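You operate a simulated robot arm through the tools that you are given. There is no shell and no other tool.

Carry out the task below with a simulated robot arm. There is one attempt and no reset: what you move stays moved.

TASK
Put things in order on the top of the slat-shelf bench. At the end: the green mug stands where the orange tin stood; the green buckle stands where the white size plate stood; the orange buckle stands where the green mug stood; the white size plate from the top of the slat-shelf bench stands where the orange buckle stood; the orange tin from the top of the slat-shelf bench stands on top of the black rubber anvil pad; whatever was shut is shut again. Leave all else as you found it, and nothing knocked over.
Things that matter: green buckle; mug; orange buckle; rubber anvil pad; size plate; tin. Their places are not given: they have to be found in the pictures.

It is judged by the outcome, as a careful person would: the job done as asked, and still so three seconds after it is handed in. It fails if anything else is knocked over, pushed out of place, dropped, spilled or broken.

THE ROBOT
A 6-joint arm with a two-finger gripper, fixed in place. Base frame: the origin is at the foot of the arm, x ahead of it, y to its left, z up; the work surface is at about z = 800. Lengths are in mm, angles in rad, forces in N, time in s.
With the tool pointing down near the work surface it reaches from about 100 to 700 mm from the base axis. Its first joint turns from -1.152 to 1.152 rad. Payload 2.45 kg.
The tool frame sits at the grasp point between the pads (the TCP): z along the fingers, y along the line on which they close. The tips reach 30 mm beyond it. The gripper opens to 106 mm. The gripper's body begins 79 mm behind the TCP.
Orientation is that of the tool frame in the base frame, as [roll, pitch, yaw] about the fixed x, y, z axes, in that order (R = Rz(yaw) Ry(pitch) Rx(roll)). With the fingers straight down and closing along the base's y, the tool's x points along the base's -x, its y along +y and its z along -z.

THE INTERFACE
- The arm moves only by the tool jog_arm. Its argument "targets" is a list of rows, each an object of numbers (a shift or turn left out is 0, a gripper value left out holds the last): "rx", "ry", "rz": the turn, a rotation vector about the tool's x, y, z in rad; "x", "y", "z": the shift along the tool's x, y, z in mm; "fingers": the closure in counts, from 0 (fully open) to 255 (shut). In form: [{"rx": .., "ry": .., "rz": .., "x": .., "y": .., "z": .., "fingers": ..}, ...]. A call has 1 to 20 rows; each row is the pose to reach, as a shift and turn from the pose commanded when the call began, along the tool's axes at that moment. Each row takes 0.2 s and may step no farther than 50 mm and 0.15 rad from the row before; otherwise, or with a gripper value out of range, the whole call is refused. Where a pose cannot be reached the arm comes as near as it can. A force on the tool above 40 N (or 10 N above the force at the start of the call, whichever is more), or a blocked arm, ends the call early, and 0.2 s more pass. The fingers move at their own pace (about 153 mm/s each) and stop on an object; they squeeze with about 34 N. The grip force told is the motor's: it shows also when the fingers shut on nothing. Time passes only in rows, and 0.2 s behind the last, so rows that repeat a pose let the fingers close. The reply holds the time, the measured pose of the TCP, the force on the tool along the base axes, the opening and the grip force, in the units named above and with some noise, with the torque about the TCP (base axes, N m) and any sound that the robot's microphone picked up, and new pictures: "pictures" is both (left out), scene, wrist or none.
- Cameras (640 x 400 px; columns grow to the right, rows downward): "scene" is fixed at [83.1, 434.5, 1404.6]; the picture's right is [-0.52, -0.85, 0.00], its down [-0.50, 0.31, -0.81] and it looks along [0.69, -0.42, -0.59] (base axes); focal length 308 px, centre (320, 200). "wrist" rides on the gripper at [76, -2, -106] in the tool frame; the picture's right is [0.02, 1.00, 0.00], its down [-0.78, 0.02, -0.62] and it looks along [-0.62, 0.01, 0.78] (tool axes); focal length 247 px, centre (320, 200).
- probe_pixels(camera, pixels): for up to 12 pixels [column, row] of the newest picture of that camera ("zoom" is the newest enlarged one), the place [x, y, z] in the base frame of the surface seen there, good to about 2 mm, but the place of the scene camera against the robot may be out by one fixed shift of up to 12 mm in any direction. The clock stands still meanwhile.
- inspect(camera, box): a new picture of the part [left, top, right, bottom] of that camera's present view, enlarged. The clock stands still meanwhile.
- sign_off(): hands the job in; it is judged then, once.

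Leave the gripper open and the arm clear of the work at the hand-in unless told otherwise.

The tools are called as a command line: name --argument value ..., lists and objects as JSON in quotes. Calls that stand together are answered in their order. jog_arm: Moves the arm, as the interface text tells. Its arguments: {"type":"object","properties":{"targets":{"type":"array","items":{"type":"object","properties":{"rx":{"type":"number"},"ry":{"type":"number"},"rz":{"type":"number"},"x":{"type":"number"},"y":{"type":"number"},"z":{"type":"number"},"fingers":{"type":"number"}}}},"pictures":{"type":"string","enum":["both","scene","wrist","none"]}},"required":["targets"]} The other tools are called the same way: probe_pixels (camera, pixels) gives the place of the surface under pixels of a picture; inspect (camera, box) takes an enlarged picture of a part of a camera's view; sign_off () hands the job in.

At the start:

```text
time: 0.0
position: [297.8, 106.3, 1172.8]
tcp_rot: [3.14, 0.001, -3.141]
ft_force: [0.6, 0.4, -0.9]
ft_torque: [-0.02, 0.01, 0.01]
opening: 106.1
gripper_force: 0.1
```

scene: 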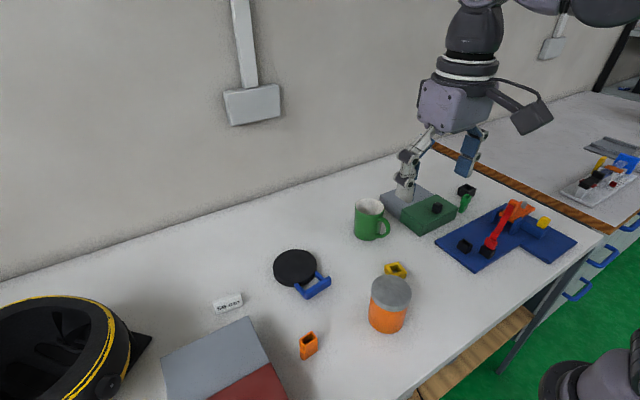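
wrist: 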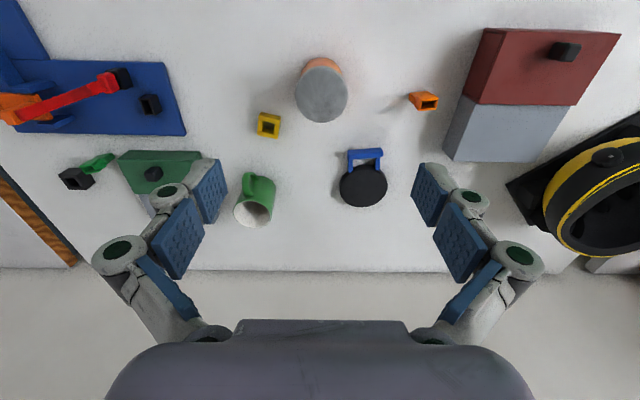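

I see a bench with a green mug (scene ~370,220), an orange tin with a grey lid (~390,305), an orange buckle (~308,345), a white size plate (~229,303), a black disc (~295,267), and a green thing by the green box (~465,197). I'll zoom in on these parts first.

inspect --camera "scene" --box '[200, 230, 440, 380]'

inspect --camera "scene" --box '[340, 160, 600, 320]'

inspect --camera "wrist" --box '[0, 20, 320, 240]'

inspect --camera "wrist" --box '[240, 40, 480, 240]'

```text
2.67 times, centred on (320, 305) of scene
```

zoom: 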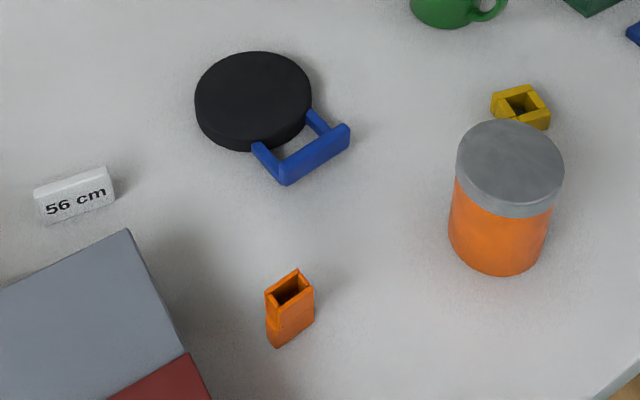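

```text
2.46 times, centred on (470, 240) of scene
```

zoom: 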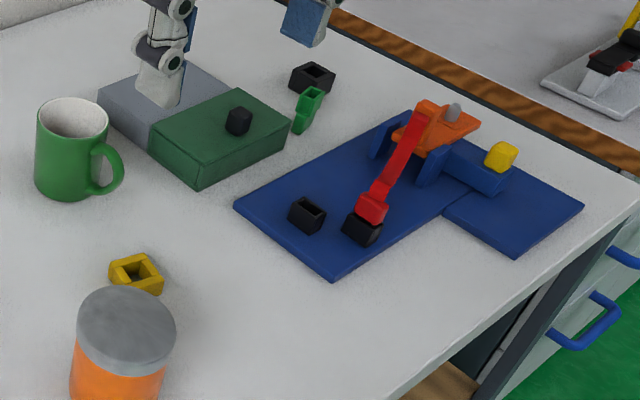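

```text
1.82 times, centred on (160, 130) of wrist
```

zoom: 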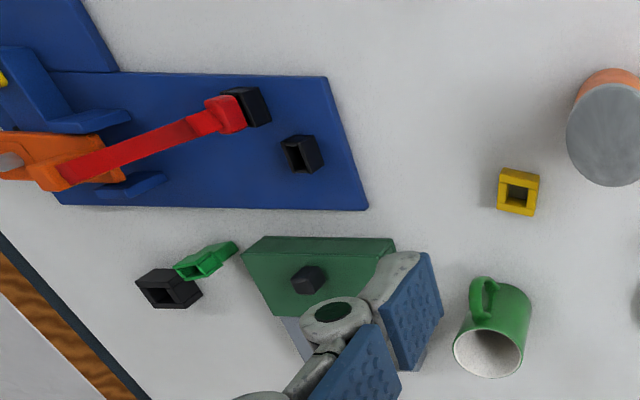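

```text
2.00 times, centred on (360, 140) of wrist
```

zoom: 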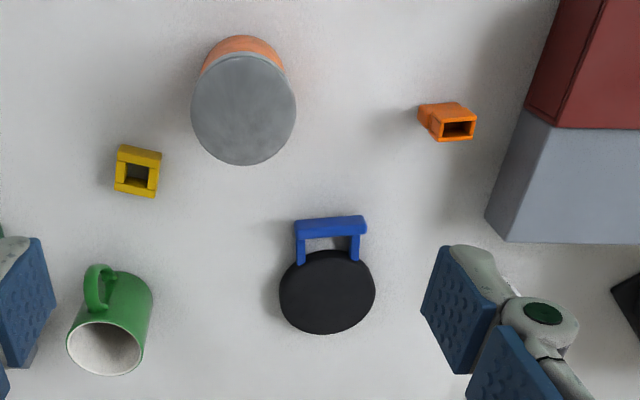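

The buckles are small open blocks: orange, yellow, and a green one right beside a black one. The black disc with the blue U-piece is probably the anvil pad. I'll probe key points through both cameras to get places and the shift between them.

probe_pixels --camera "wrist" --pixels '[[321, 95], [363, 190], [372, 153], [258, 190], [252, 212], [430, 98], [420, 98], [268, 125], [103, 161], [75, 180], [300, 200], [320, 64]]'

probe_pixels --camera "scene" --pixels '[[392, 290], [295, 262], [318, 285], [365, 235], [369, 207], [308, 340], [309, 352], [228, 303], [465, 200], [466, 187], [250, 340], [396, 268]]'

```text
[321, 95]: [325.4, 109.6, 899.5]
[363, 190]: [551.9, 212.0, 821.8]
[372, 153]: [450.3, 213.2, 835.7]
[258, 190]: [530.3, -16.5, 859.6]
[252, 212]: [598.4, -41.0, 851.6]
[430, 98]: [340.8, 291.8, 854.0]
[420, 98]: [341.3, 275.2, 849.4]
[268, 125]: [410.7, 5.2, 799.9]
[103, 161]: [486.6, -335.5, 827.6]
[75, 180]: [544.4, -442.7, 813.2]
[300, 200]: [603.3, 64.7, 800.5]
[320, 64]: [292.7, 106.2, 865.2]
```

```text
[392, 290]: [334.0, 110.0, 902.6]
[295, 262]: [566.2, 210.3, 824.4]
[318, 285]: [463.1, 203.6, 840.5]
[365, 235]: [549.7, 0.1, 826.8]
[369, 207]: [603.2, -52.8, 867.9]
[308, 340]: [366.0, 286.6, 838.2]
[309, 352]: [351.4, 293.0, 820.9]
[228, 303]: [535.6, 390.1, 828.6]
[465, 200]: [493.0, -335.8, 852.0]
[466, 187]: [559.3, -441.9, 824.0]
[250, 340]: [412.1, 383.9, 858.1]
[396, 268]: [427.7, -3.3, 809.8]
```

Heights and places agree to about a centimetre between the cameras; the table is at z=800. I'll move the hand up and over towards the green buckle near (487,-335) to look at it closely with the wrist camera, staying high.

jog_arm --targets '[{"x": -6, "y": -44, "z": 15}, {"x": -12, "y": -88, "z": 30}, {"x": -18, "y": -132, "z": 45}, {"x": -24, "y": -176, "z": 60}, {"x": -30, "y": -220, "z": 75}, {"x": -36, "y": -264, "z": 90}, {"x": -42, "y": -308, "z": 105}, {"x": -48, "y": -352, "z": 120}, {"x": -54, "y": -396, "z": 135}, {"x": -60, "y": -440, "z": 150}]'

```text
time: 2.2
position: [359.5, -333.8, 1021.1]
tcp_rot: [3.138, 0.0, 3.141]
ft_force: [0.5, -0.3, 0.0]
ft_torque: [0.0, 0.0, 0.01]
opening: 106.1
gripper_force: 0.0
```

scene: 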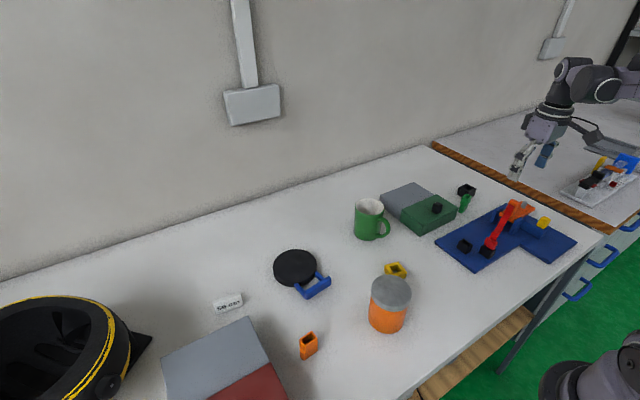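
wrist: 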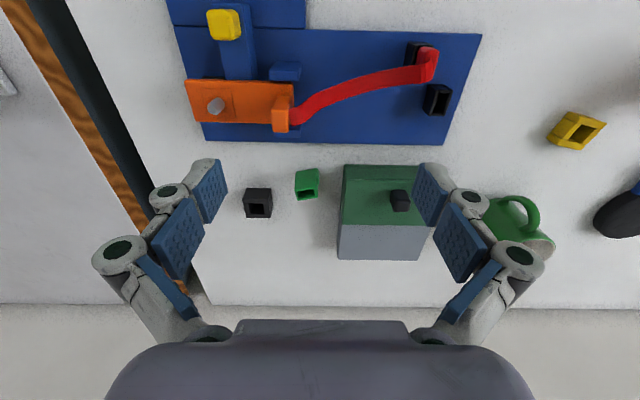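

Green buckle now at wrist (307,184), black one at (258,203), green-lidded box to the right. I'll zoom in there.

inspect --camera "wrist" --box '[220, 130, 380, 230]'

probe_pixels --camera "wrist" --pixels '[[297, 173], [318, 172], [317, 194], [300, 198], [307, 184], [312, 190], [246, 192], [271, 191], [258, 212], [344, 168], [340, 222], [340, 250]]'

```text
4.00 times, centred on (300, 180) of wrist
```

zoom: 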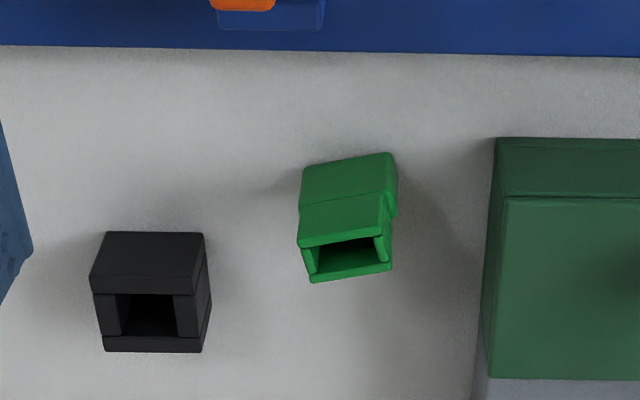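

```text
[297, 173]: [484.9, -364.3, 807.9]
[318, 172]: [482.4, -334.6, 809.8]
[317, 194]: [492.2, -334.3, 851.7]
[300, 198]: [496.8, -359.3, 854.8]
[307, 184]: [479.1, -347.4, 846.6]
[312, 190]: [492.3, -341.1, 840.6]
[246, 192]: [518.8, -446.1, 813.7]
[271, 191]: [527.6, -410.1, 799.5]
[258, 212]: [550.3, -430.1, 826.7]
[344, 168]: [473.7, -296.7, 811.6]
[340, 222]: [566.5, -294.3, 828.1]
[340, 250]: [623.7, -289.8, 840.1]
```

The green buckle stands upright, about 54 mm tall, footprint roughly x 480–497, y -362…-334, turned ~+0.2 rad. Next I look at the mug closely.

jog_arm --targets '[{"x": -15, "y": 41, "z": 0}, {"x": -30, "y": 82}, {"x": -45, "y": 123}, {"x": -60, "y": 164}, {"x": -75, "y": 205}, {"x": -90, "y": 246}, {"x": -105, "y": 288}]' --pictures "wrist"

```text
time: 3.8
position: [463.3, -45.8, 1023.1]
tcp_rot: [3.142, -0.001, 3.141]
ft_force: [-0.2, -0.6, 0.1]
ft_torque: [0.02, 0.03, -0.03]
opening: 106.3
gripper_force: 0.1
```

wrist: 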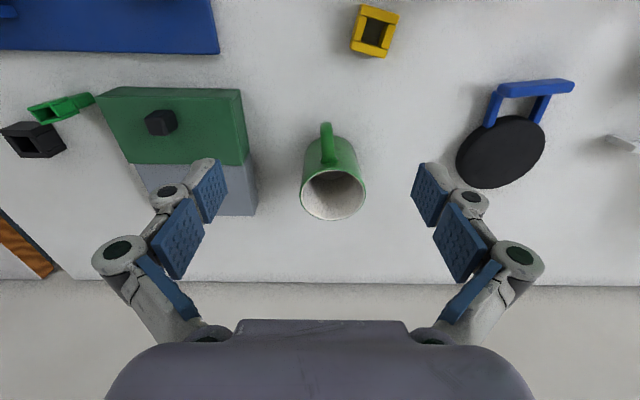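

Mug at (333,180), handle pointing toward the robot at (327,145). Zoom and probe.

inspect --camera "wrist" --box '[270, 105, 400, 235]'

probe_pixels --camera "wrist" --pixels '[[302, 192], [364, 189], [331, 172], [334, 219], [312, 140], [350, 141], [325, 124], [335, 155], [333, 195], [250, 150], [256, 214], [240, 92]]'

```text
3.08 times, centred on (335, 170) of wrist
```

zoom: 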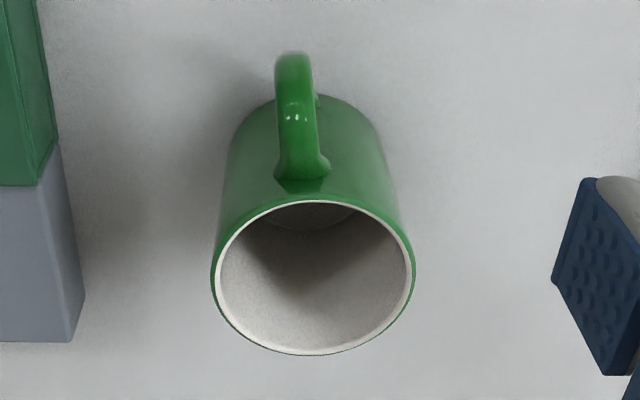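

```text
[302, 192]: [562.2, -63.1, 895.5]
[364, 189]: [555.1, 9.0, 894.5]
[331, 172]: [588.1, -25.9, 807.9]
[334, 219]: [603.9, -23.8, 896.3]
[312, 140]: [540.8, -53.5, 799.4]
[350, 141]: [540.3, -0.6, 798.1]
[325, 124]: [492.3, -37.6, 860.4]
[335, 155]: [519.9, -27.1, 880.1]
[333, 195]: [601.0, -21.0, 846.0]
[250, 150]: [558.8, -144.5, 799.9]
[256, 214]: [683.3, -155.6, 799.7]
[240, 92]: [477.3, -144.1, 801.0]
```

Mug: rim top z≈896, centre ≈(566,-27), Ø≈74, handle toward -x. Next I look at the pad with the blue piece and the size plate.

jog_arm --targets '[{"x": 5, "y": 45}, {"x": 10, "y": 90}, {"x": 15, "y": 135}, {"x": 20, "y": 180}, {"x": 25, "y": 225}, {"x": 33, "y": 270}]' --pictures "wrist"

```text
time: 5.2
position: [429.8, 225.4, 1020.4]
tcp_rot: [3.141, 0.001, 3.141]
ft_force: [1.0, 0.1, 0.1]
ft_torque: [-0.04, -0.01, 0.0]
opening: 106.1
gripper_force: 0.1
```

wrist: 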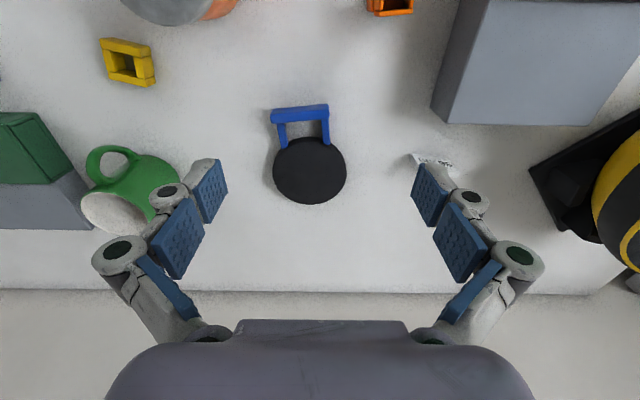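

inspect --camera "wrist" --box '[250, 85, 370, 225]'

probe_pixels --camera "wrist" --pixels '[[273, 170], [346, 170], [310, 138], [310, 202], [310, 170], [272, 116], [328, 112], [300, 108], [281, 135], [326, 135], [430, 159], [433, 124]]'

```text
2.86 times, centred on (310, 155) of wrist
```

zoom: 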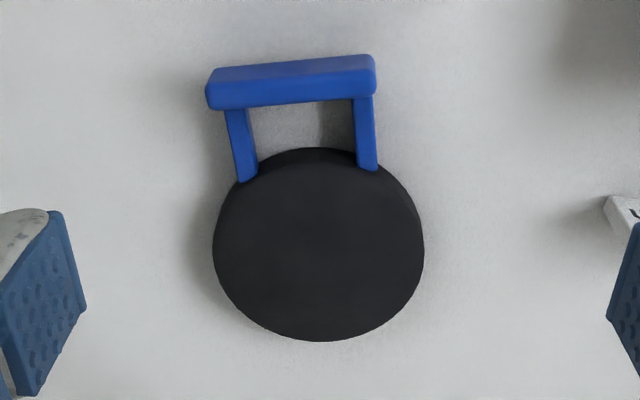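

```text
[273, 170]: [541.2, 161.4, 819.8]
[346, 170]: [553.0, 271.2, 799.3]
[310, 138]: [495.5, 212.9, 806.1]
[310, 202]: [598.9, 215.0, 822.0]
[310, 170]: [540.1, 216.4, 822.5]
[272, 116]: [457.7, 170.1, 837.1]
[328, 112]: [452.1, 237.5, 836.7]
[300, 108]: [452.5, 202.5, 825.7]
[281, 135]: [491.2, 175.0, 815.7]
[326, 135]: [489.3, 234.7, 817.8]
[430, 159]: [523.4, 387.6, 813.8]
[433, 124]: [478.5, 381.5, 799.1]
```

Pad: top z≈822, centre ≈(548,215), Ø≈107; the blue piece is its handle (top z≈837, x 449–497). Before moving left for the size plate I'll check how tall the helmet and the grey/red box are.

probe_pixels --camera "wrist" --pixels '[[560, 180], [610, 170], [620, 230], [540, 170], [500, 60], [445, 100], [600, 130], [630, 210], [390, 14], [372, 10]]'

probe_pixels --camera "scene" --pixels '[[60, 300], [100, 330], [20, 310], [110, 370], [145, 345], [220, 360], [270, 390], [60, 320]]'

```text
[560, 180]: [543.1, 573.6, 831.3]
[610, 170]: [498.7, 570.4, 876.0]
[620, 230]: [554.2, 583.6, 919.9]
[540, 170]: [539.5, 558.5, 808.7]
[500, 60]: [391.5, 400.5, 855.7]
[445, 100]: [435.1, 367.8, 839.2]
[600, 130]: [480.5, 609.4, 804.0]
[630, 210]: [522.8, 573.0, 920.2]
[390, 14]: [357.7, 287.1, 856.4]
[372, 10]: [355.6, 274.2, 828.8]
```

```text
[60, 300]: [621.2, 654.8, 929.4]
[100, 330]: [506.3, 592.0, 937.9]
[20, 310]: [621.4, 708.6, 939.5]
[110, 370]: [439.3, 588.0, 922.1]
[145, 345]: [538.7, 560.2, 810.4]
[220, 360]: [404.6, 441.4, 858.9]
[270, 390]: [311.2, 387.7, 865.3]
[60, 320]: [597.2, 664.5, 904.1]
```

Helmet stays beyond y≈555 and below z≈940; box top is z≈857. Moving left 155 mm at the same height is clear, to look at the size plate.

jog_arm --targets '[{"y": 40}, {"y": 80}, {"y": 120}, {"y": 160}]' --pictures "wrist"

```text
time: 6.2
position: [429.9, 384.7, 1020.0]
tcp_rot: [-3.14, 0.0, -3.141]
ft_force: [0.1, 0.2, -0.1]
ft_torque: [-0.01, 0.0, 0.0]
opening: 105.9
gripper_force: 0.1
```

wrist: 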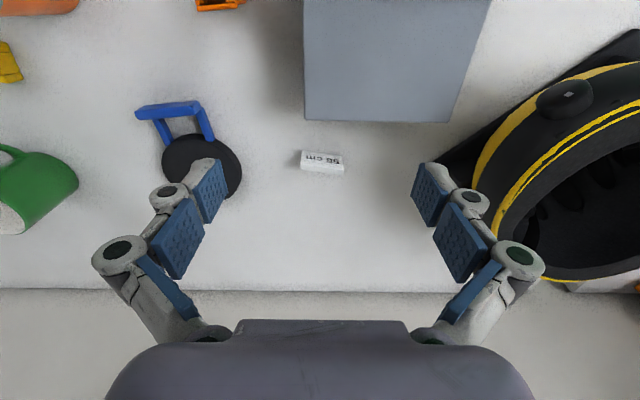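

Size plate visible at (322,161). Zoom and probe its edges and the box's edge.

inspect --camera "wrist" --box '[280, 110, 370, 190]'

probe_pixels --camera "wrist" --pixels '[[303, 150], [302, 166], [343, 170], [340, 156], [321, 155], [322, 164], [322, 168], [310, 120], [304, 110], [440, 122], [440, 150], [322, 175]]'

```text
5.00 times, centred on (325, 150) of wrist
```

zoom: 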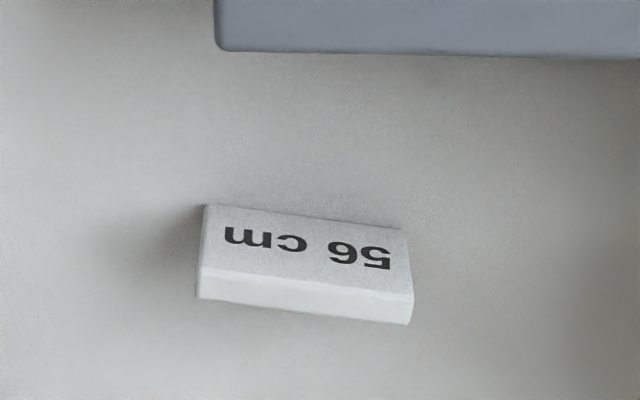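

```text
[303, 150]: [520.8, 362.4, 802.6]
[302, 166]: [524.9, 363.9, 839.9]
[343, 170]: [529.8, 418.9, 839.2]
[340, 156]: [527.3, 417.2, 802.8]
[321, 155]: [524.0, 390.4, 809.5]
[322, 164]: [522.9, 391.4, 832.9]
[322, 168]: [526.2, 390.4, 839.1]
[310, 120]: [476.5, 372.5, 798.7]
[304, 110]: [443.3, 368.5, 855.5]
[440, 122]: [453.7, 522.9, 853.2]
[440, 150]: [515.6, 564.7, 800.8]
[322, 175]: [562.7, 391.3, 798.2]
```

Size plate stands on its long edge: face at x≈523, width y 362–418, height ≈39, ~10 mm thick, yaw ≈ -0.1; centre ≈(528.5,390.5). Next I go back to look at the tin and orange buckle.

jog_arm --targets '[{"x": 36, "y": -31, "z": -3}, {"x": 72, "y": -62, "z": -6}, {"x": 108, "y": -93, "z": -9}, {"x": 144, "y": -124, "z": -12}, {"x": 180, "y": -155, "z": -15}, {"x": 216, "y": -188, "z": -20}]' --pictures "wrist"

```text
time: 7.6
position: [214.4, 196.8, 1041.2]
tcp_rot: [3.14, -0.001, 3.142]
ft_force: [-0.6, -0.2, -0.1]
ft_torque: [0.02, 0.0, 0.03]
opening: 105.9
gripper_force: 0.1
```

wrist: 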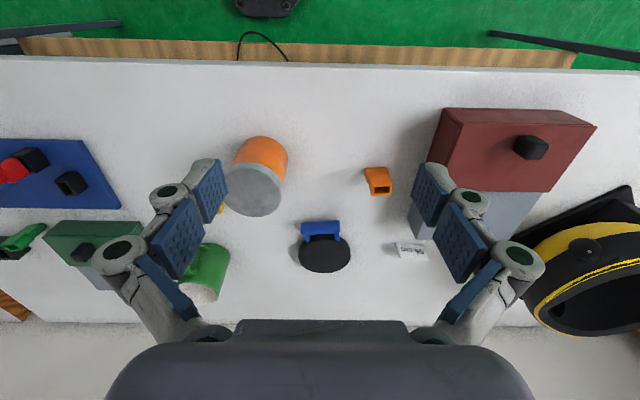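

inspect --camera "wrist" --box '[350, 155, 410, 205]'

inspect --camera "wrist" --box '[205, 120, 305, 230]'

probe_pixels --camera "wrist" --pixels '[[366, 169], [388, 168], [391, 181], [391, 193], [373, 194], [371, 182], [380, 175], [426, 185], [440, 118], [255, 215], [282, 190], [258, 165]]'

```text
8.00 times, centred on (380, 180) of wrist
```

zoom: 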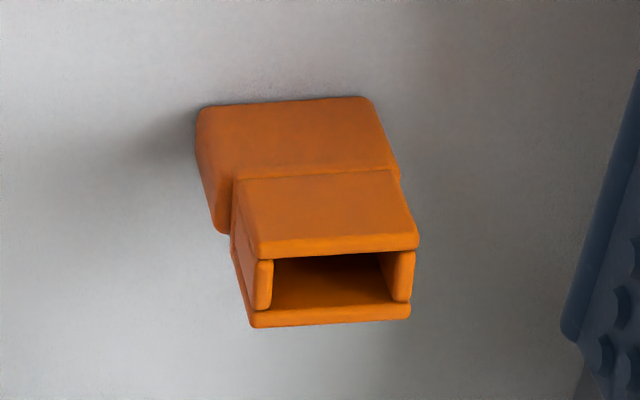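

```text
3.64 times, centred on (255, 175) of wrist
```

zoom: 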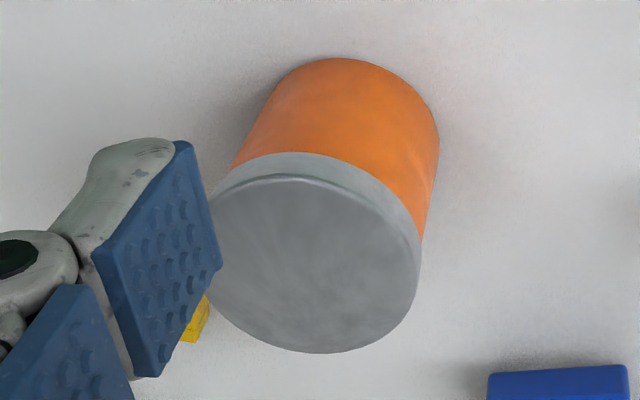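

```text
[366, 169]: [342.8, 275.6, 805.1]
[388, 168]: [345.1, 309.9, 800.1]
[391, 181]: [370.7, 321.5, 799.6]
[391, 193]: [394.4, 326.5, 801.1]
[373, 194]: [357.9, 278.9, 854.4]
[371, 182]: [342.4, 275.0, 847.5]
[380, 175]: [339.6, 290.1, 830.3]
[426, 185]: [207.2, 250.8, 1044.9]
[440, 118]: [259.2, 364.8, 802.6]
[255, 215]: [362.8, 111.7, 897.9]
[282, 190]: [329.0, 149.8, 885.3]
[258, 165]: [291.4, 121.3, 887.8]
```

Both are clear now. I'll probe a few finer points on the tin lid (zoom picture) and the orange buckle's edges (wrist picture).

probe_pixels --camera "zoom" --pixels '[[228, 240], [416, 240], [300, 180], [320, 348], [330, 64], [430, 150], [410, 250], [315, 270], [424, 230], [260, 120], [400, 120], [330, 140]]'

probe_pixels --camera "wrist" --pixels '[[366, 170], [386, 168], [389, 176], [367, 182], [373, 186], [391, 184], [373, 195], [390, 194], [380, 195], [380, 184], [370, 187], [382, 170]]'

```text
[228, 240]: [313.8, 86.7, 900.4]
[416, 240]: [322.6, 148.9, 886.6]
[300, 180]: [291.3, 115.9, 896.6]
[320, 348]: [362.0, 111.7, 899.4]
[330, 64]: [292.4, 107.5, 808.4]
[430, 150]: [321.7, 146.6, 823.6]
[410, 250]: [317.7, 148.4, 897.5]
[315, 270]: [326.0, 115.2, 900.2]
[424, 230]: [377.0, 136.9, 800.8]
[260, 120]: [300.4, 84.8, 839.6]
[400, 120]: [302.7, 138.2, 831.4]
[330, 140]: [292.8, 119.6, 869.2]
```

```text
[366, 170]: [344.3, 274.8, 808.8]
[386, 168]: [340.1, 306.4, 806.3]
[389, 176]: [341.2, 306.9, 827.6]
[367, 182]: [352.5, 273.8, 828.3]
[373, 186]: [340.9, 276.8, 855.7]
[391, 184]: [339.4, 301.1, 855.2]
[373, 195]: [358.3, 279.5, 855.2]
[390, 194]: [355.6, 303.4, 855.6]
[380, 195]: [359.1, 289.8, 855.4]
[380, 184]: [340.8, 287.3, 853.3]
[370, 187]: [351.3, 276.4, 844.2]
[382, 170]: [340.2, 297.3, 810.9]
```

Tin: lid top z=900, centre ≈(326.5,111.5), Ø≈74. Orange buckle: centre ≈(350,290.5), 55 tall, ~33×18 base, yaw ≈+0.1. The moves chain freely in order: tin→pad, mug→tin's place, orange buckle→mug's place, plate→orange's place, green→plate's place. First I go above the tin with the fingers open and stop with the tips just above the lid.

jog_arm --targets '[{"x": -37, "y": -28, "fingers": 0}, {"x": -74, "y": -56}, {"x": -112, "y": -85.3}, {"x": -112, "y": -85.3, "z": 48}, {"x": -112, "y": -85.3, "z": 96}]'

```text
time: 8.8
position: [325.8, 111.7, 946.2]
tcp_rot: [3.141, -0.001, -3.141]
ft_force: [-0.1, 0.7, 0.1]
ft_torque: [0.03, -0.01, 0.0]
opening: 105.9
gripper_force: 0.0
```

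scene: 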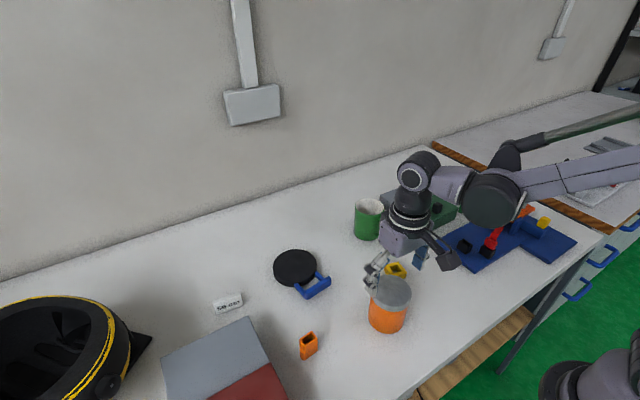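
wrist: 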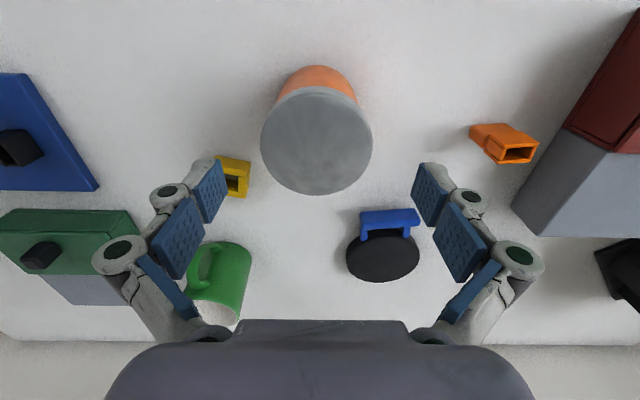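

The tin's lid sits at columns 261–372. I'll check its exact centre.

probe_pixels --camera "wrist" --pixels '[[262, 140], [371, 140], [316, 92], [316, 193], [316, 140], [285, 95], [350, 95]]'

```text
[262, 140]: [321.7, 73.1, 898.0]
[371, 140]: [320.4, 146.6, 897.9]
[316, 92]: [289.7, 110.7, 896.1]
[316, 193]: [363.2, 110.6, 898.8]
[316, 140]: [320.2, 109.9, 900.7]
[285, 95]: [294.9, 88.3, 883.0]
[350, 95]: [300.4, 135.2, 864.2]
```

Tin centre is (326.5,110). I shift 1.5 mm in -y, go down to TCP z≈848 (tips ~18 mm above the table, pads on the body under the lid), and close.

jog_arm --targets '[{"x": -0.7, "y": -1.6, "z": 10}, {"x": -0.7, "y": -1.6, "z": 45}, {"x": -0.7, "y": -1.6, "z": 80}, {"x": -0.7, "y": -1.6, "z": 98}, {"x": -0.7, "y": -1.6, "z": 98}]' --pictures "wrist"

```text
time: 10.0
position: [326.5, 110.2, 848.5]
tcp_rot: [3.139, 0.0, 3.141]
ft_force: [0.0, 0.4, -0.3]
ft_torque: [-0.02, -0.02, -0.02]
opening: 106.0
gripper_force: 0.1
```

wrist: 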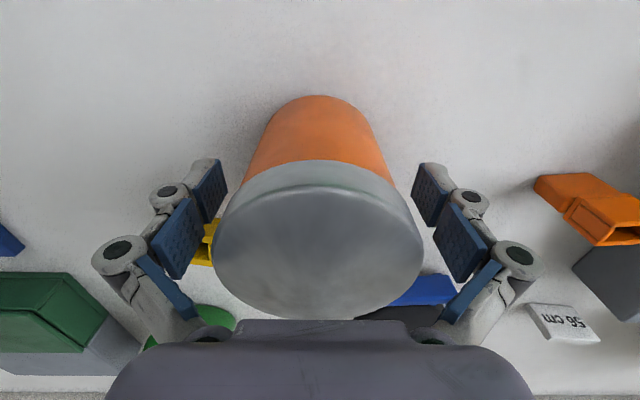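

The tin sits between the open fingers, centred. I close the fingers and let them settle.

jog_arm --targets '[{"fingers": 255}, {"fingers": 255}, {"fingers": 255}, {"fingers": 255}]' --pictures "wrist"

```text
time: 11.0
position: [325.8, 111.2, 847.4]
tcp_rot: [3.141, 0.001, -3.141]
ft_force: [-1.5, -0.3, 5.1]
ft_torque: [0.12, -0.04, 0.01]
opening: 75.1
gripper_force: 34.6
```

wrist: 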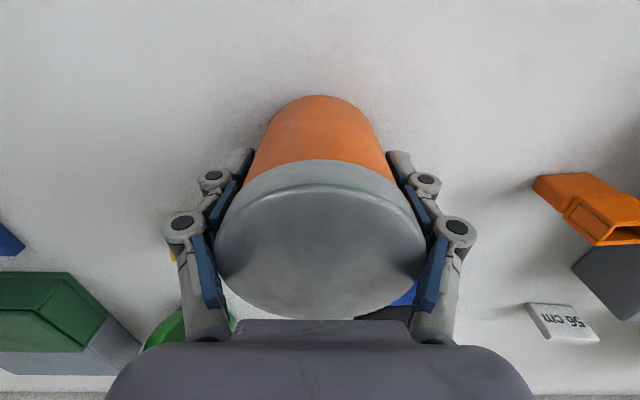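

The grip holds at 75 mm opening, 34.6 N. The pads may be touching the lid rim, so I lift just 12 mm first and check that the whole tin comes with it.

jog_arm --targets '[{"z": -6}, {"z": -12}, {"z": -12}]'

inspect --camera "scene" --box '[320, 220, 480, 350]'

```text
time: 11.8
position: [326.5, 110.6, 860.3]
tcp_rot: [3.139, 0.0, 3.141]
ft_force: [0.7, 0.1, -2.3]
ft_torque: [0.0, 0.04, -0.01]
opening: 75.0
gripper_force: 34.1
```

scene: 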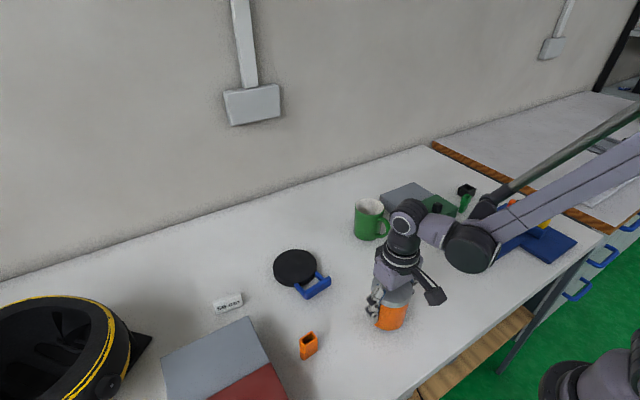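
wrist: 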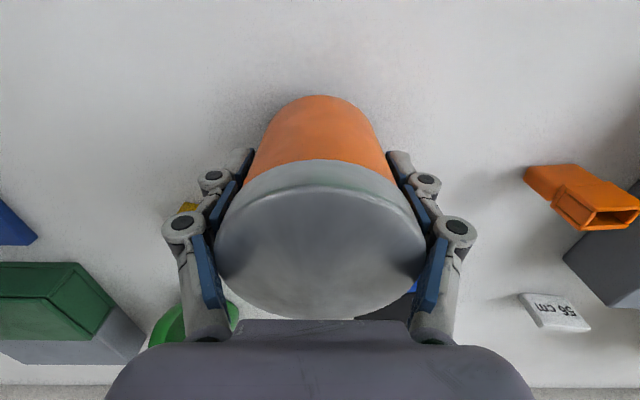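

```text
3.08 times, centred on (400, 285) of scene
```

zoom: 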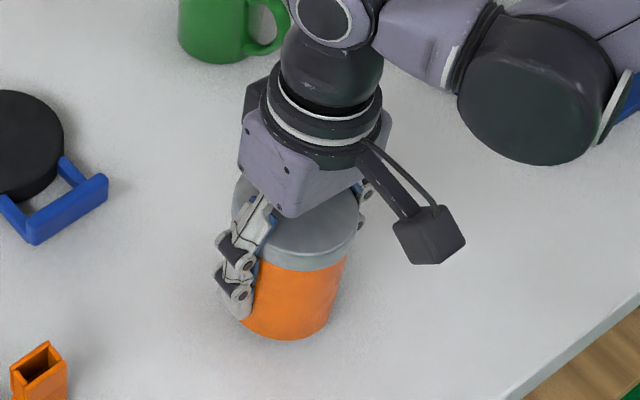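

The whole tin lifted (about 2.5 N weight). I raise it 62 mm and carry it over to above the pad at (548,215).

jog_arm --targets '[{"z": -25}, {"z": -50}, {"z": -65}, {"x": -28, "y": 13, "z": -65}, {"x": -56, "y": 26, "z": -65}, {"x": -84, "y": 39, "z": -65}, {"x": -112, "y": 52.5, "z": -65}, {"x": -140, "y": 66, "z": -65}, {"x": -168, "y": 79, "z": -65}, {"x": -196, "y": 92, "z": -65}, {"x": -221.5, "y": 104.4, "z": -65}, {"x": -221.5, "y": 104.4, "z": -65}]'

```text
time: 14.4
position: [549.8, 213.5, 924.0]
tcp_rot: [3.138, -0.001, 3.141]
ft_force: [-0.3, -0.5, -2.5]
ft_torque: [0.01, 0.04, 0.0]
opening: 75.0
gripper_force: 34.0
```

scene: 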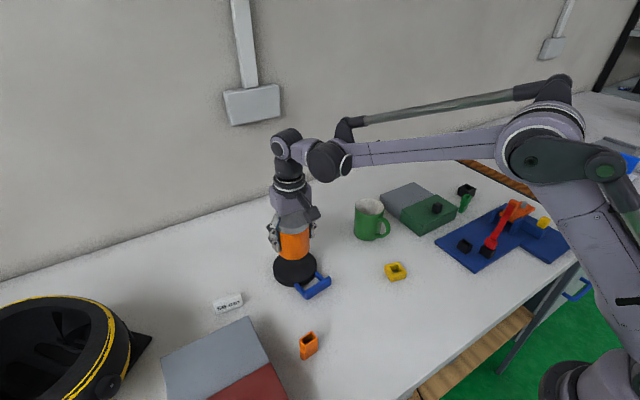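
wrist: 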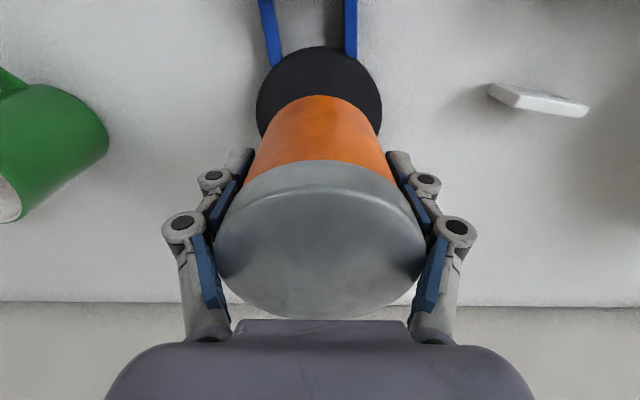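

The pad is seen under the tin at columns 257–381, centred. I'll probe its front and side edges to confirm the centre.

probe_pixels --camera "wrist" --pixels '[[319, 50], [319, 60], [260, 95], [379, 95], [258, 105], [380, 105], [280, 65], [360, 65]]'

```text
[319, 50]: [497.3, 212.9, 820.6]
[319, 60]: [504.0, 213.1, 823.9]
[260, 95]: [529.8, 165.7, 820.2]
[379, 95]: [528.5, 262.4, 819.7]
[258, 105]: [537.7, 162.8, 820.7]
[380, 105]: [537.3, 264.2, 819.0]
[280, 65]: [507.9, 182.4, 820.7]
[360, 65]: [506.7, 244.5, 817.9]
```

Pad centre ≈(549,213.7), the TCP is at (549.8,213.5) — well aligned. I lower 49 mm, leaving a few mm of gap.

jog_arm --targets '[{"x": 0.5, "z": 20}, {"x": 0.5, "z": 38}, {"x": 0.5, "z": 49}, {"x": 0.5, "z": 50}, {"x": 0.5, "z": 51}]' --pictures "wrist"

```text
time: 15.6
position: [548.0, 213.4, 874.2]
tcp_rot: [3.14, 0.0, 3.141]
ft_force: [-0.5, 0.1, -2.7]
ft_torque: [0.0, -0.01, 0.03]
opening: 74.9
gripper_force: 34.1
```

wrist: 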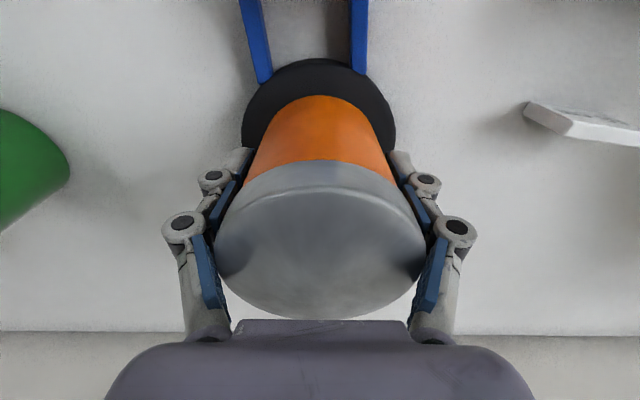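

Still hanging free (-2.7 N). I creep down in 1 mm steps to touch.

jog_arm --targets '[{"z": 1}, {"z": 2}, {"z": 2}]' --pictures "none"

```text
time: 16.4
position: [546.7, 213.8, 871.9]
tcp_rot: [3.139, 0.001, 3.141]
ft_force: [0.3, -0.2, -2.2]
ft_torque: [0.02, 0.0, 0.04]
opening: 74.9
gripper_force: 33.8
```

jog_arm --targets '[{"z": 0.7}, {"z": 1.4}, {"z": 1.4}]' --pictures "none"

```text
time: 17.2
position: [547.9, 215.1, 870.4]
tcp_rot: [3.14, 0.0, -3.141]
ft_force: [-1.0, -0.2, -1.9]
ft_torque: [0.0, 0.0, -0.04]
opening: 75.1
gripper_force: 33.9
```

Near contact but still free (-1.9 N). A bit further down in sub-millimetre steps.

jog_arm --targets '[{"z": 0.5}, {"z": 1}, {"z": 1}]' --pictures "none"

```text
time: 18.0
position: [547.1, 214.5, 869.9]
tcp_rot: [3.14, 0.0, -3.141]
ft_force: [0.1, -0.4, -2.8]
ft_torque: [0.0, 0.01, 0.01]
opening: 75.1
gripper_force: 33.8
```

jog_arm --targets '[{"z": 0.5}, {"z": 1}, {"z": 1}]' --pictures "both"

```text
time: 18.8
position: [547.4, 214.7, 869.4]
tcp_rot: [3.139, -0.001, -3.141]
ft_force: [1.5, 0.5, 21.6]
ft_torque: [-0.19, -0.09, 0.01]
opening: 74.9
gripper_force: 34.0
```

scene: 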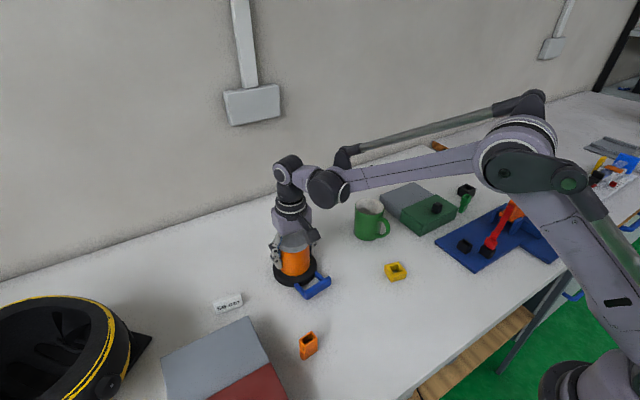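
wrist: 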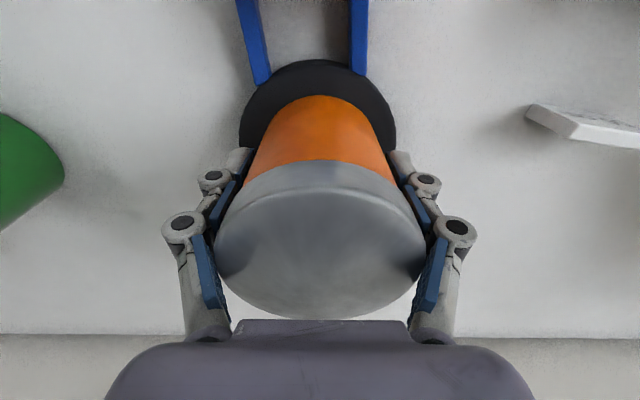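

Contact: +21.6 N. I ease up 0.6 mm and open the fingers in steps.

jog_arm --targets '[{"z": -0.6}, {"z": -0.6, "fingers": 60}, {"z": -0.6, "fingers": 20}, {"z": -0.6, "fingers": 0}, {"z": -0.6, "fingers": 0}]' --pictures "wrist"

```text
time: 20.0
position: [547.5, 215.7, 868.3]
tcp_rot: [3.141, 0.0, -3.141]
ft_force: [-0.4, 0.0, 0.3]
ft_torque: [0.05, 0.0, 0.01]
opening: 106.0
gripper_force: 0.1
```

wrist: 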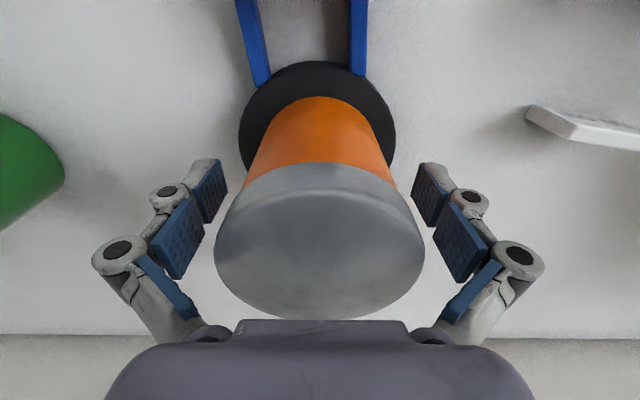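

The tin stands free on the pad. I raise straight up 110 mm and travel to above the mug at (566,-27).

jog_arm --targets '[{"z": -30}, {"z": -70}, {"z": -110}, {"x": -4, "y": -45, "z": -110}, {"x": -8, "y": -90, "z": -110}, {"x": -12, "y": -135, "z": -110}, {"x": -16, "y": -180, "z": -110}, {"x": -18.5, "y": -215, "z": -110}, {"x": -18.5, "y": -242, "z": -110}, {"x": -18.5, "y": -242, "z": -90}]'

```text
time: 22.2
position: [564.5, -29.4, 958.1]
tcp_rot: [3.14, 0.001, 3.141]
ft_force: [0.3, 0.0, -0.1]
ft_torque: [0.04, 0.05, -0.01]
opening: 106.1
gripper_force: 0.0
```

scene: 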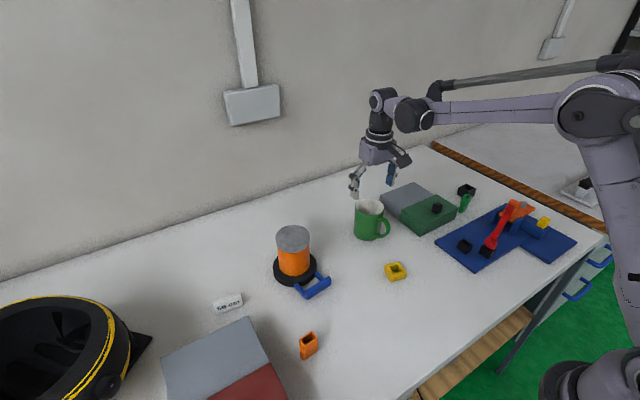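
wrist: 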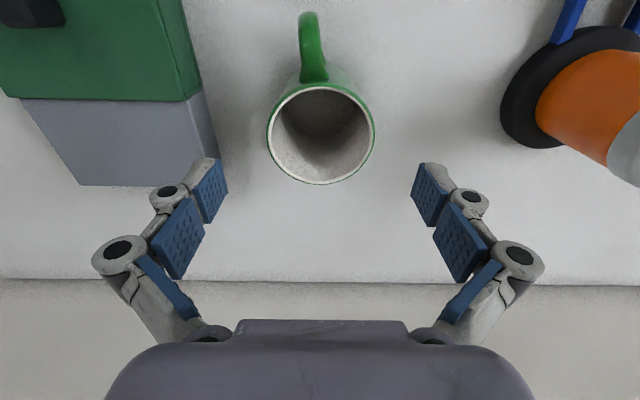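

The tin stands on the pad (scene 294,252). The mug is below at columns 267–375. I probe its rim for the exact centre, and its handle.

probe_pixels --camera "wrist" --pixels '[[269, 135], [373, 132], [320, 86], [321, 182], [309, 15], [301, 45], [320, 45], [310, 70], [320, 140], [212, 158], [200, 90]]'

inspect --camera "wrist" --box '[250, 0, 400, 200]'

```text
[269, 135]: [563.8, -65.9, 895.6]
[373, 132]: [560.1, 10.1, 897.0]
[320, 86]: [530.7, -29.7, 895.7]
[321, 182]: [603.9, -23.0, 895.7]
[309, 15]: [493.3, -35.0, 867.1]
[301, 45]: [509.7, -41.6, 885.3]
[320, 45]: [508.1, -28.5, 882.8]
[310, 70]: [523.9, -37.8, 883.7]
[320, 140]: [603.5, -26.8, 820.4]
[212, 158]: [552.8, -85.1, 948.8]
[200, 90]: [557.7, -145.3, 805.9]
```

```text
2.00 times, centred on (325, 100) of wrist
```

zoom: 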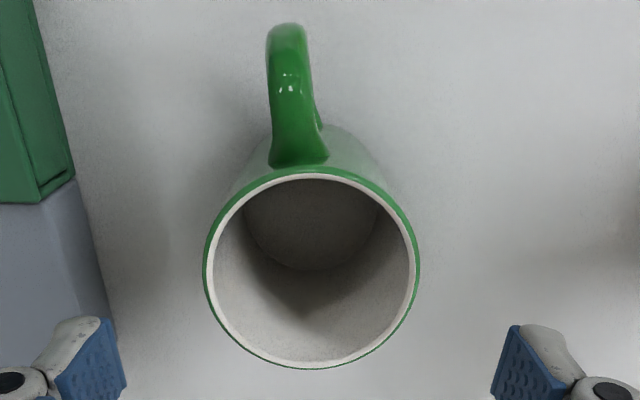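

Mug centre ≈(567,-28). I shift +2 in x, +1.4 in y, and descend to TCP z≈850 with the fingers either side of the body.

jog_arm --targets '[{"x": -2.2, "y": 1.4, "z": 10}, {"x": -2.2, "y": 1.4, "z": 45}, {"x": -2.2, "y": 1.4, "z": 80}, {"x": -2.2, "y": 1.4, "z": 108}, {"x": -2.2, "y": 1.4, "z": 108}]' --pictures "wrist"

```text
time: 23.4
position: [569.9, -26.0, 851.5]
tcp_rot: [3.14, 0.0, 3.141]
ft_force: [0.1, 0.3, 0.9]
ft_torque: [0.0, -0.03, -0.04]
opening: 105.9
gripper_force: 0.1
```

wrist: 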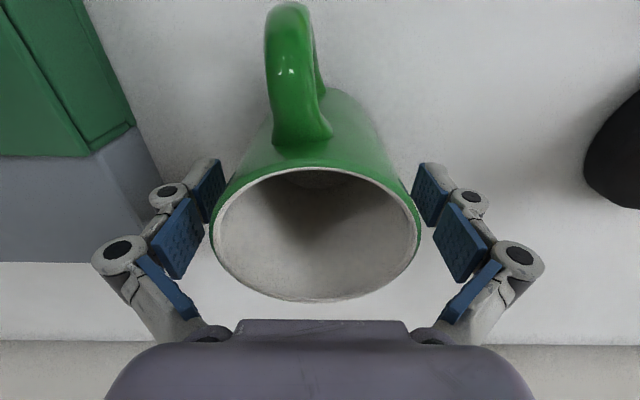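

The mug is roughly centred (rim 212–421, hand centre 320), about 1.3 mm to the -y side. I correct by that and close gently.

jog_arm --targets '[{"x": 1, "y": -1.3}, {"x": 1, "y": -1.3, "fingers": 255}, {"x": 1, "y": -1.3, "fingers": 255}, {"x": 1, "y": -1.3, "fingers": 255}, {"x": 1, "y": -1.3, "fingers": 255}]' --pictures "wrist"

```text
time: 24.6
position: [568.8, -28.7, 851.4]
tcp_rot: [3.141, 0.001, 3.141]
ft_force: [-0.8, -1.5, 7.3]
ft_torque: [-0.07, -0.26, -0.06]
opening: 76.3
gripper_force: 33.7
```

wrist: 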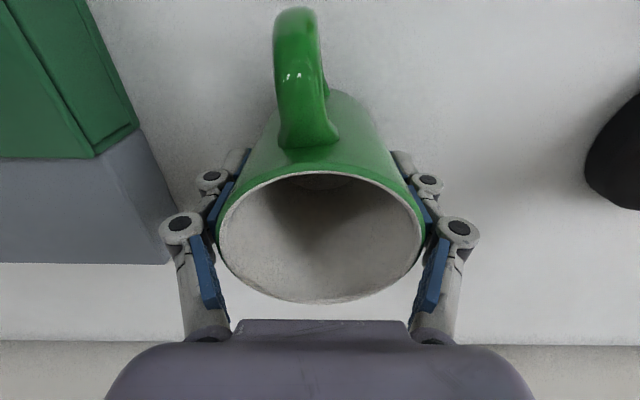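

Gripped at 76.3 mm. I lift 70 mm.

jog_arm --targets '[{"z": -5}, {"z": -15}, {"z": -40}, {"z": -70}, {"z": -70}]'

```text
time: 25.8
position: [568.6, -28.7, 921.8]
tcp_rot: [3.139, 0.0, -3.14]
ft_force: [-0.1, -0.5, -3.0]
ft_torque: [-0.02, -0.02, -0.01]
opening: 76.5
gripper_force: 34.1
```

scene: 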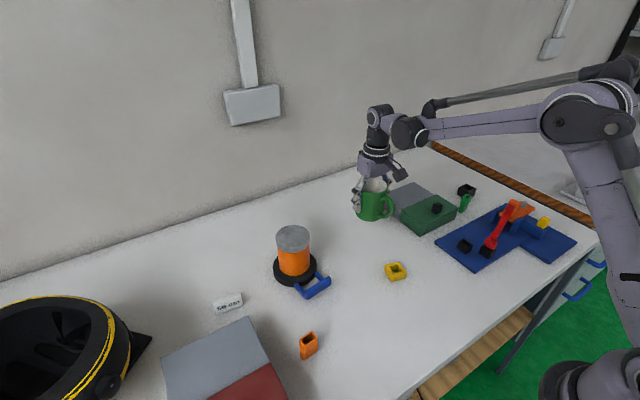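
wrist: 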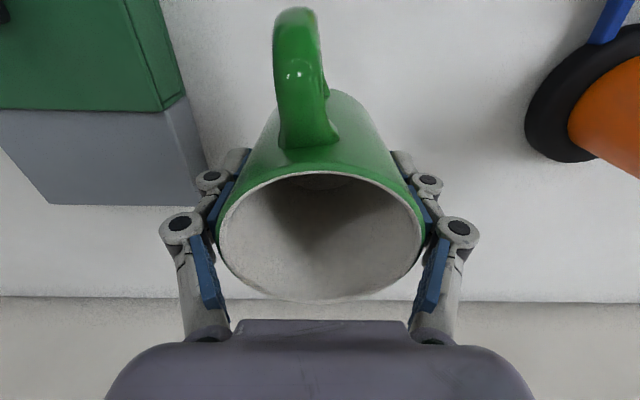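

Mug is lifted cleanly. I probe the rim to know the mug's centre in the hand.

probe_pixels --camera "wrist" --pixels '[[322, 173], [321, 299], [222, 230], [418, 230], [321, 302], [322, 171]]'

```text
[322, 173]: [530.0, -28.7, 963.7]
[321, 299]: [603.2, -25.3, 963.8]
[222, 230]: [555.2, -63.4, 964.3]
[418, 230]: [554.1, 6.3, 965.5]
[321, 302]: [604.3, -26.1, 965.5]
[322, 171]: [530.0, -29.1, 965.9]
```

Mug centre in the air is (567,-28.5). I carry it by (-240.5, +138.5) to the tin's old place (326.5,110), passing above the yellow buckle.

jog_arm --targets '[{"x": 24, "y": 13.85}, {"x": 48, "y": 27.7}, {"x": 72, "y": 41.5}, {"x": 96, "y": 55.4}, {"x": 120, "y": 69.2}, {"x": 144.3, "y": 83.1}, {"x": 168.3, "y": 97}, {"x": 192.4, "y": 110.8}, {"x": 216.5, "y": 124.7}, {"x": 240.5, "y": 138.5}, {"x": 240.5, "y": 138.5}, {"x": 240.5, "y": 138.5, "z": 30}, {"x": 240.5, "y": 138.5, "z": 55}, {"x": 240.5, "y": 138.5, "z": 64}, {"x": 240.5, "y": 138.5, "z": 64}]'

```text
time: 29.0
position: [326.0, 111.0, 857.2]
tcp_rot: [3.139, 0.0, 3.141]
ft_force: [1.1, 0.4, -3.1]
ft_torque: [-0.02, -0.03, 0.02]
opening: 76.6
gripper_force: 34.2
```

scene: 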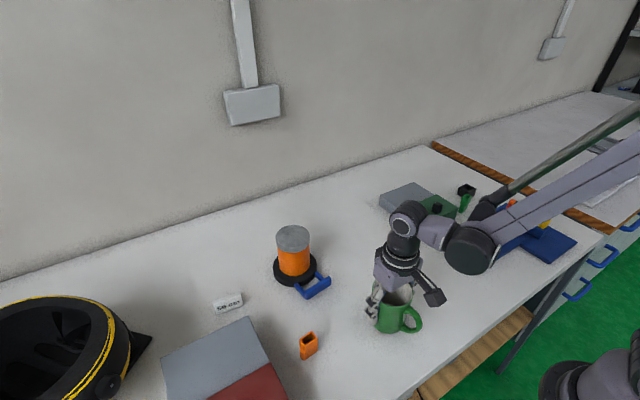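
wrist: 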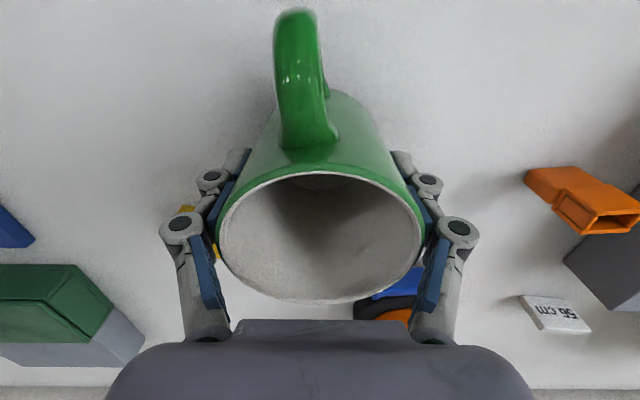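

Mug is about 6 mm above the table at the tin's place. I check its centre via the rim, then creep down.

probe_pixels --camera "wrist" --pixels '[[322, 172], [321, 300], [222, 230], [418, 230]]'

jog_arm --targets '[{"z": 1.5}, {"z": 3}, {"z": 4}, {"z": 4}]' --pictures "none"

```text
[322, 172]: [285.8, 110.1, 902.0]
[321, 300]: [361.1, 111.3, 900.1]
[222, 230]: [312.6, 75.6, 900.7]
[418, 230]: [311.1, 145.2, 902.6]
```

```text
time: 30.0
position: [328.0, 111.2, 852.9]
tcp_rot: [3.139, 0.001, -3.141]
ft_force: [0.1, -0.4, -2.8]
ft_torque: [0.0, -0.03, -0.01]
opening: 76.6
gripper_force: 34.3
```

The rim reads centre ≈(324,110.4); I nudge +1.5 mm in x and continue down in small steps.

jog_arm --targets '[{"x": -1.5, "z": 0}, {"x": -1.5, "z": 0.7}, {"x": -1.5, "z": 1.4}, {"x": -1.5, "z": 1.4}]' --pictures "none"

```text
time: 31.0
position: [327.7, 111.4, 852.6]
tcp_rot: [3.14, 0.0, -3.141]
ft_force: [0.4, 0.9, -3.2]
ft_torque: [0.0, -0.02, 0.0]
opening: 76.6
gripper_force: 34.6
```

jog_arm --targets '[{"z": 0.6}, {"z": 1.2}, {"z": 1.2}]' --pictures "none"

```text
time: 31.8
position: [329.0, 110.9, 850.2]
tcp_rot: [3.14, 0.0, 3.141]
ft_force: [-2.3, 1.8, 20.5]
ft_torque: [-0.02, 0.06, 0.17]
opening: 76.6
gripper_force: 34.3
```

Touched down (+20 N). I ease up 0.5 mm and open.

jog_arm --targets '[{"z": -0.5}, {"z": -0.5, "fingers": 60}, {"z": -0.5, "fingers": 20}, {"z": -0.5, "fingers": 0}, {"z": -0.5, "fingers": 0}]' --pictures "wrist"

```text
time: 33.0
position: [329.1, 111.7, 852.1]
tcp_rot: [3.14, 0.001, -3.141]
ft_force: [0.1, 0.5, 0.3]
ft_torque: [-0.02, 0.03, 0.01]
opening: 106.3
gripper_force: 0.1
```

wrist: 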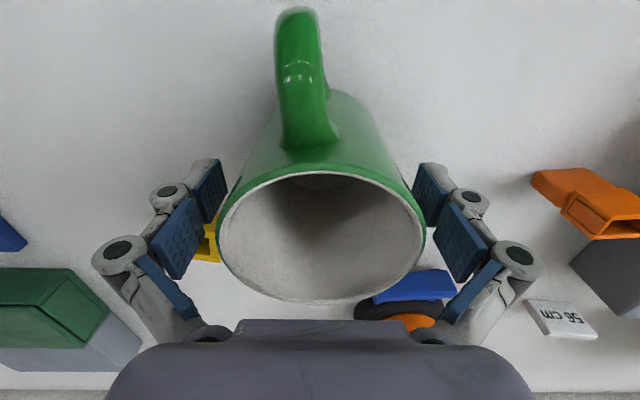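

Mug stands free. I raise straight up 110 mm and look at it.

jog_arm --targets '[{"z": -30}, {"z": -70}, {"z": -110}, {"z": -110}]'

```text
time: 34.0
position: [328.7, 111.3, 963.3]
tcp_rot: [3.141, 0.001, 3.141]
ft_force: [0.4, -0.5, 0.1]
ft_torque: [0.0, 0.0, 0.04]
opening: 106.2
gripper_force: 0.0
```

scene: 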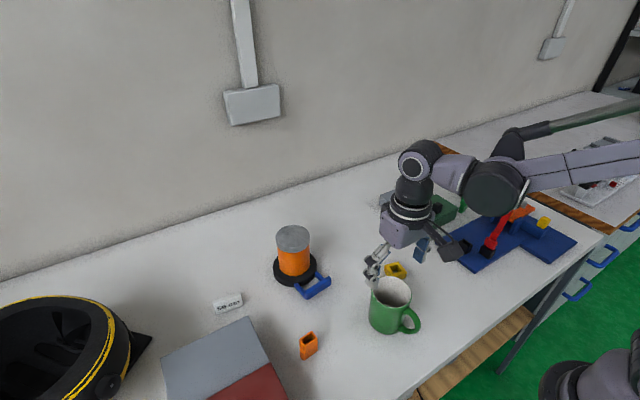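
wrist: 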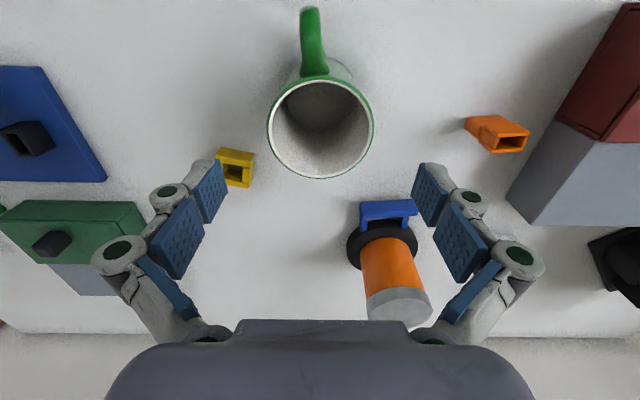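

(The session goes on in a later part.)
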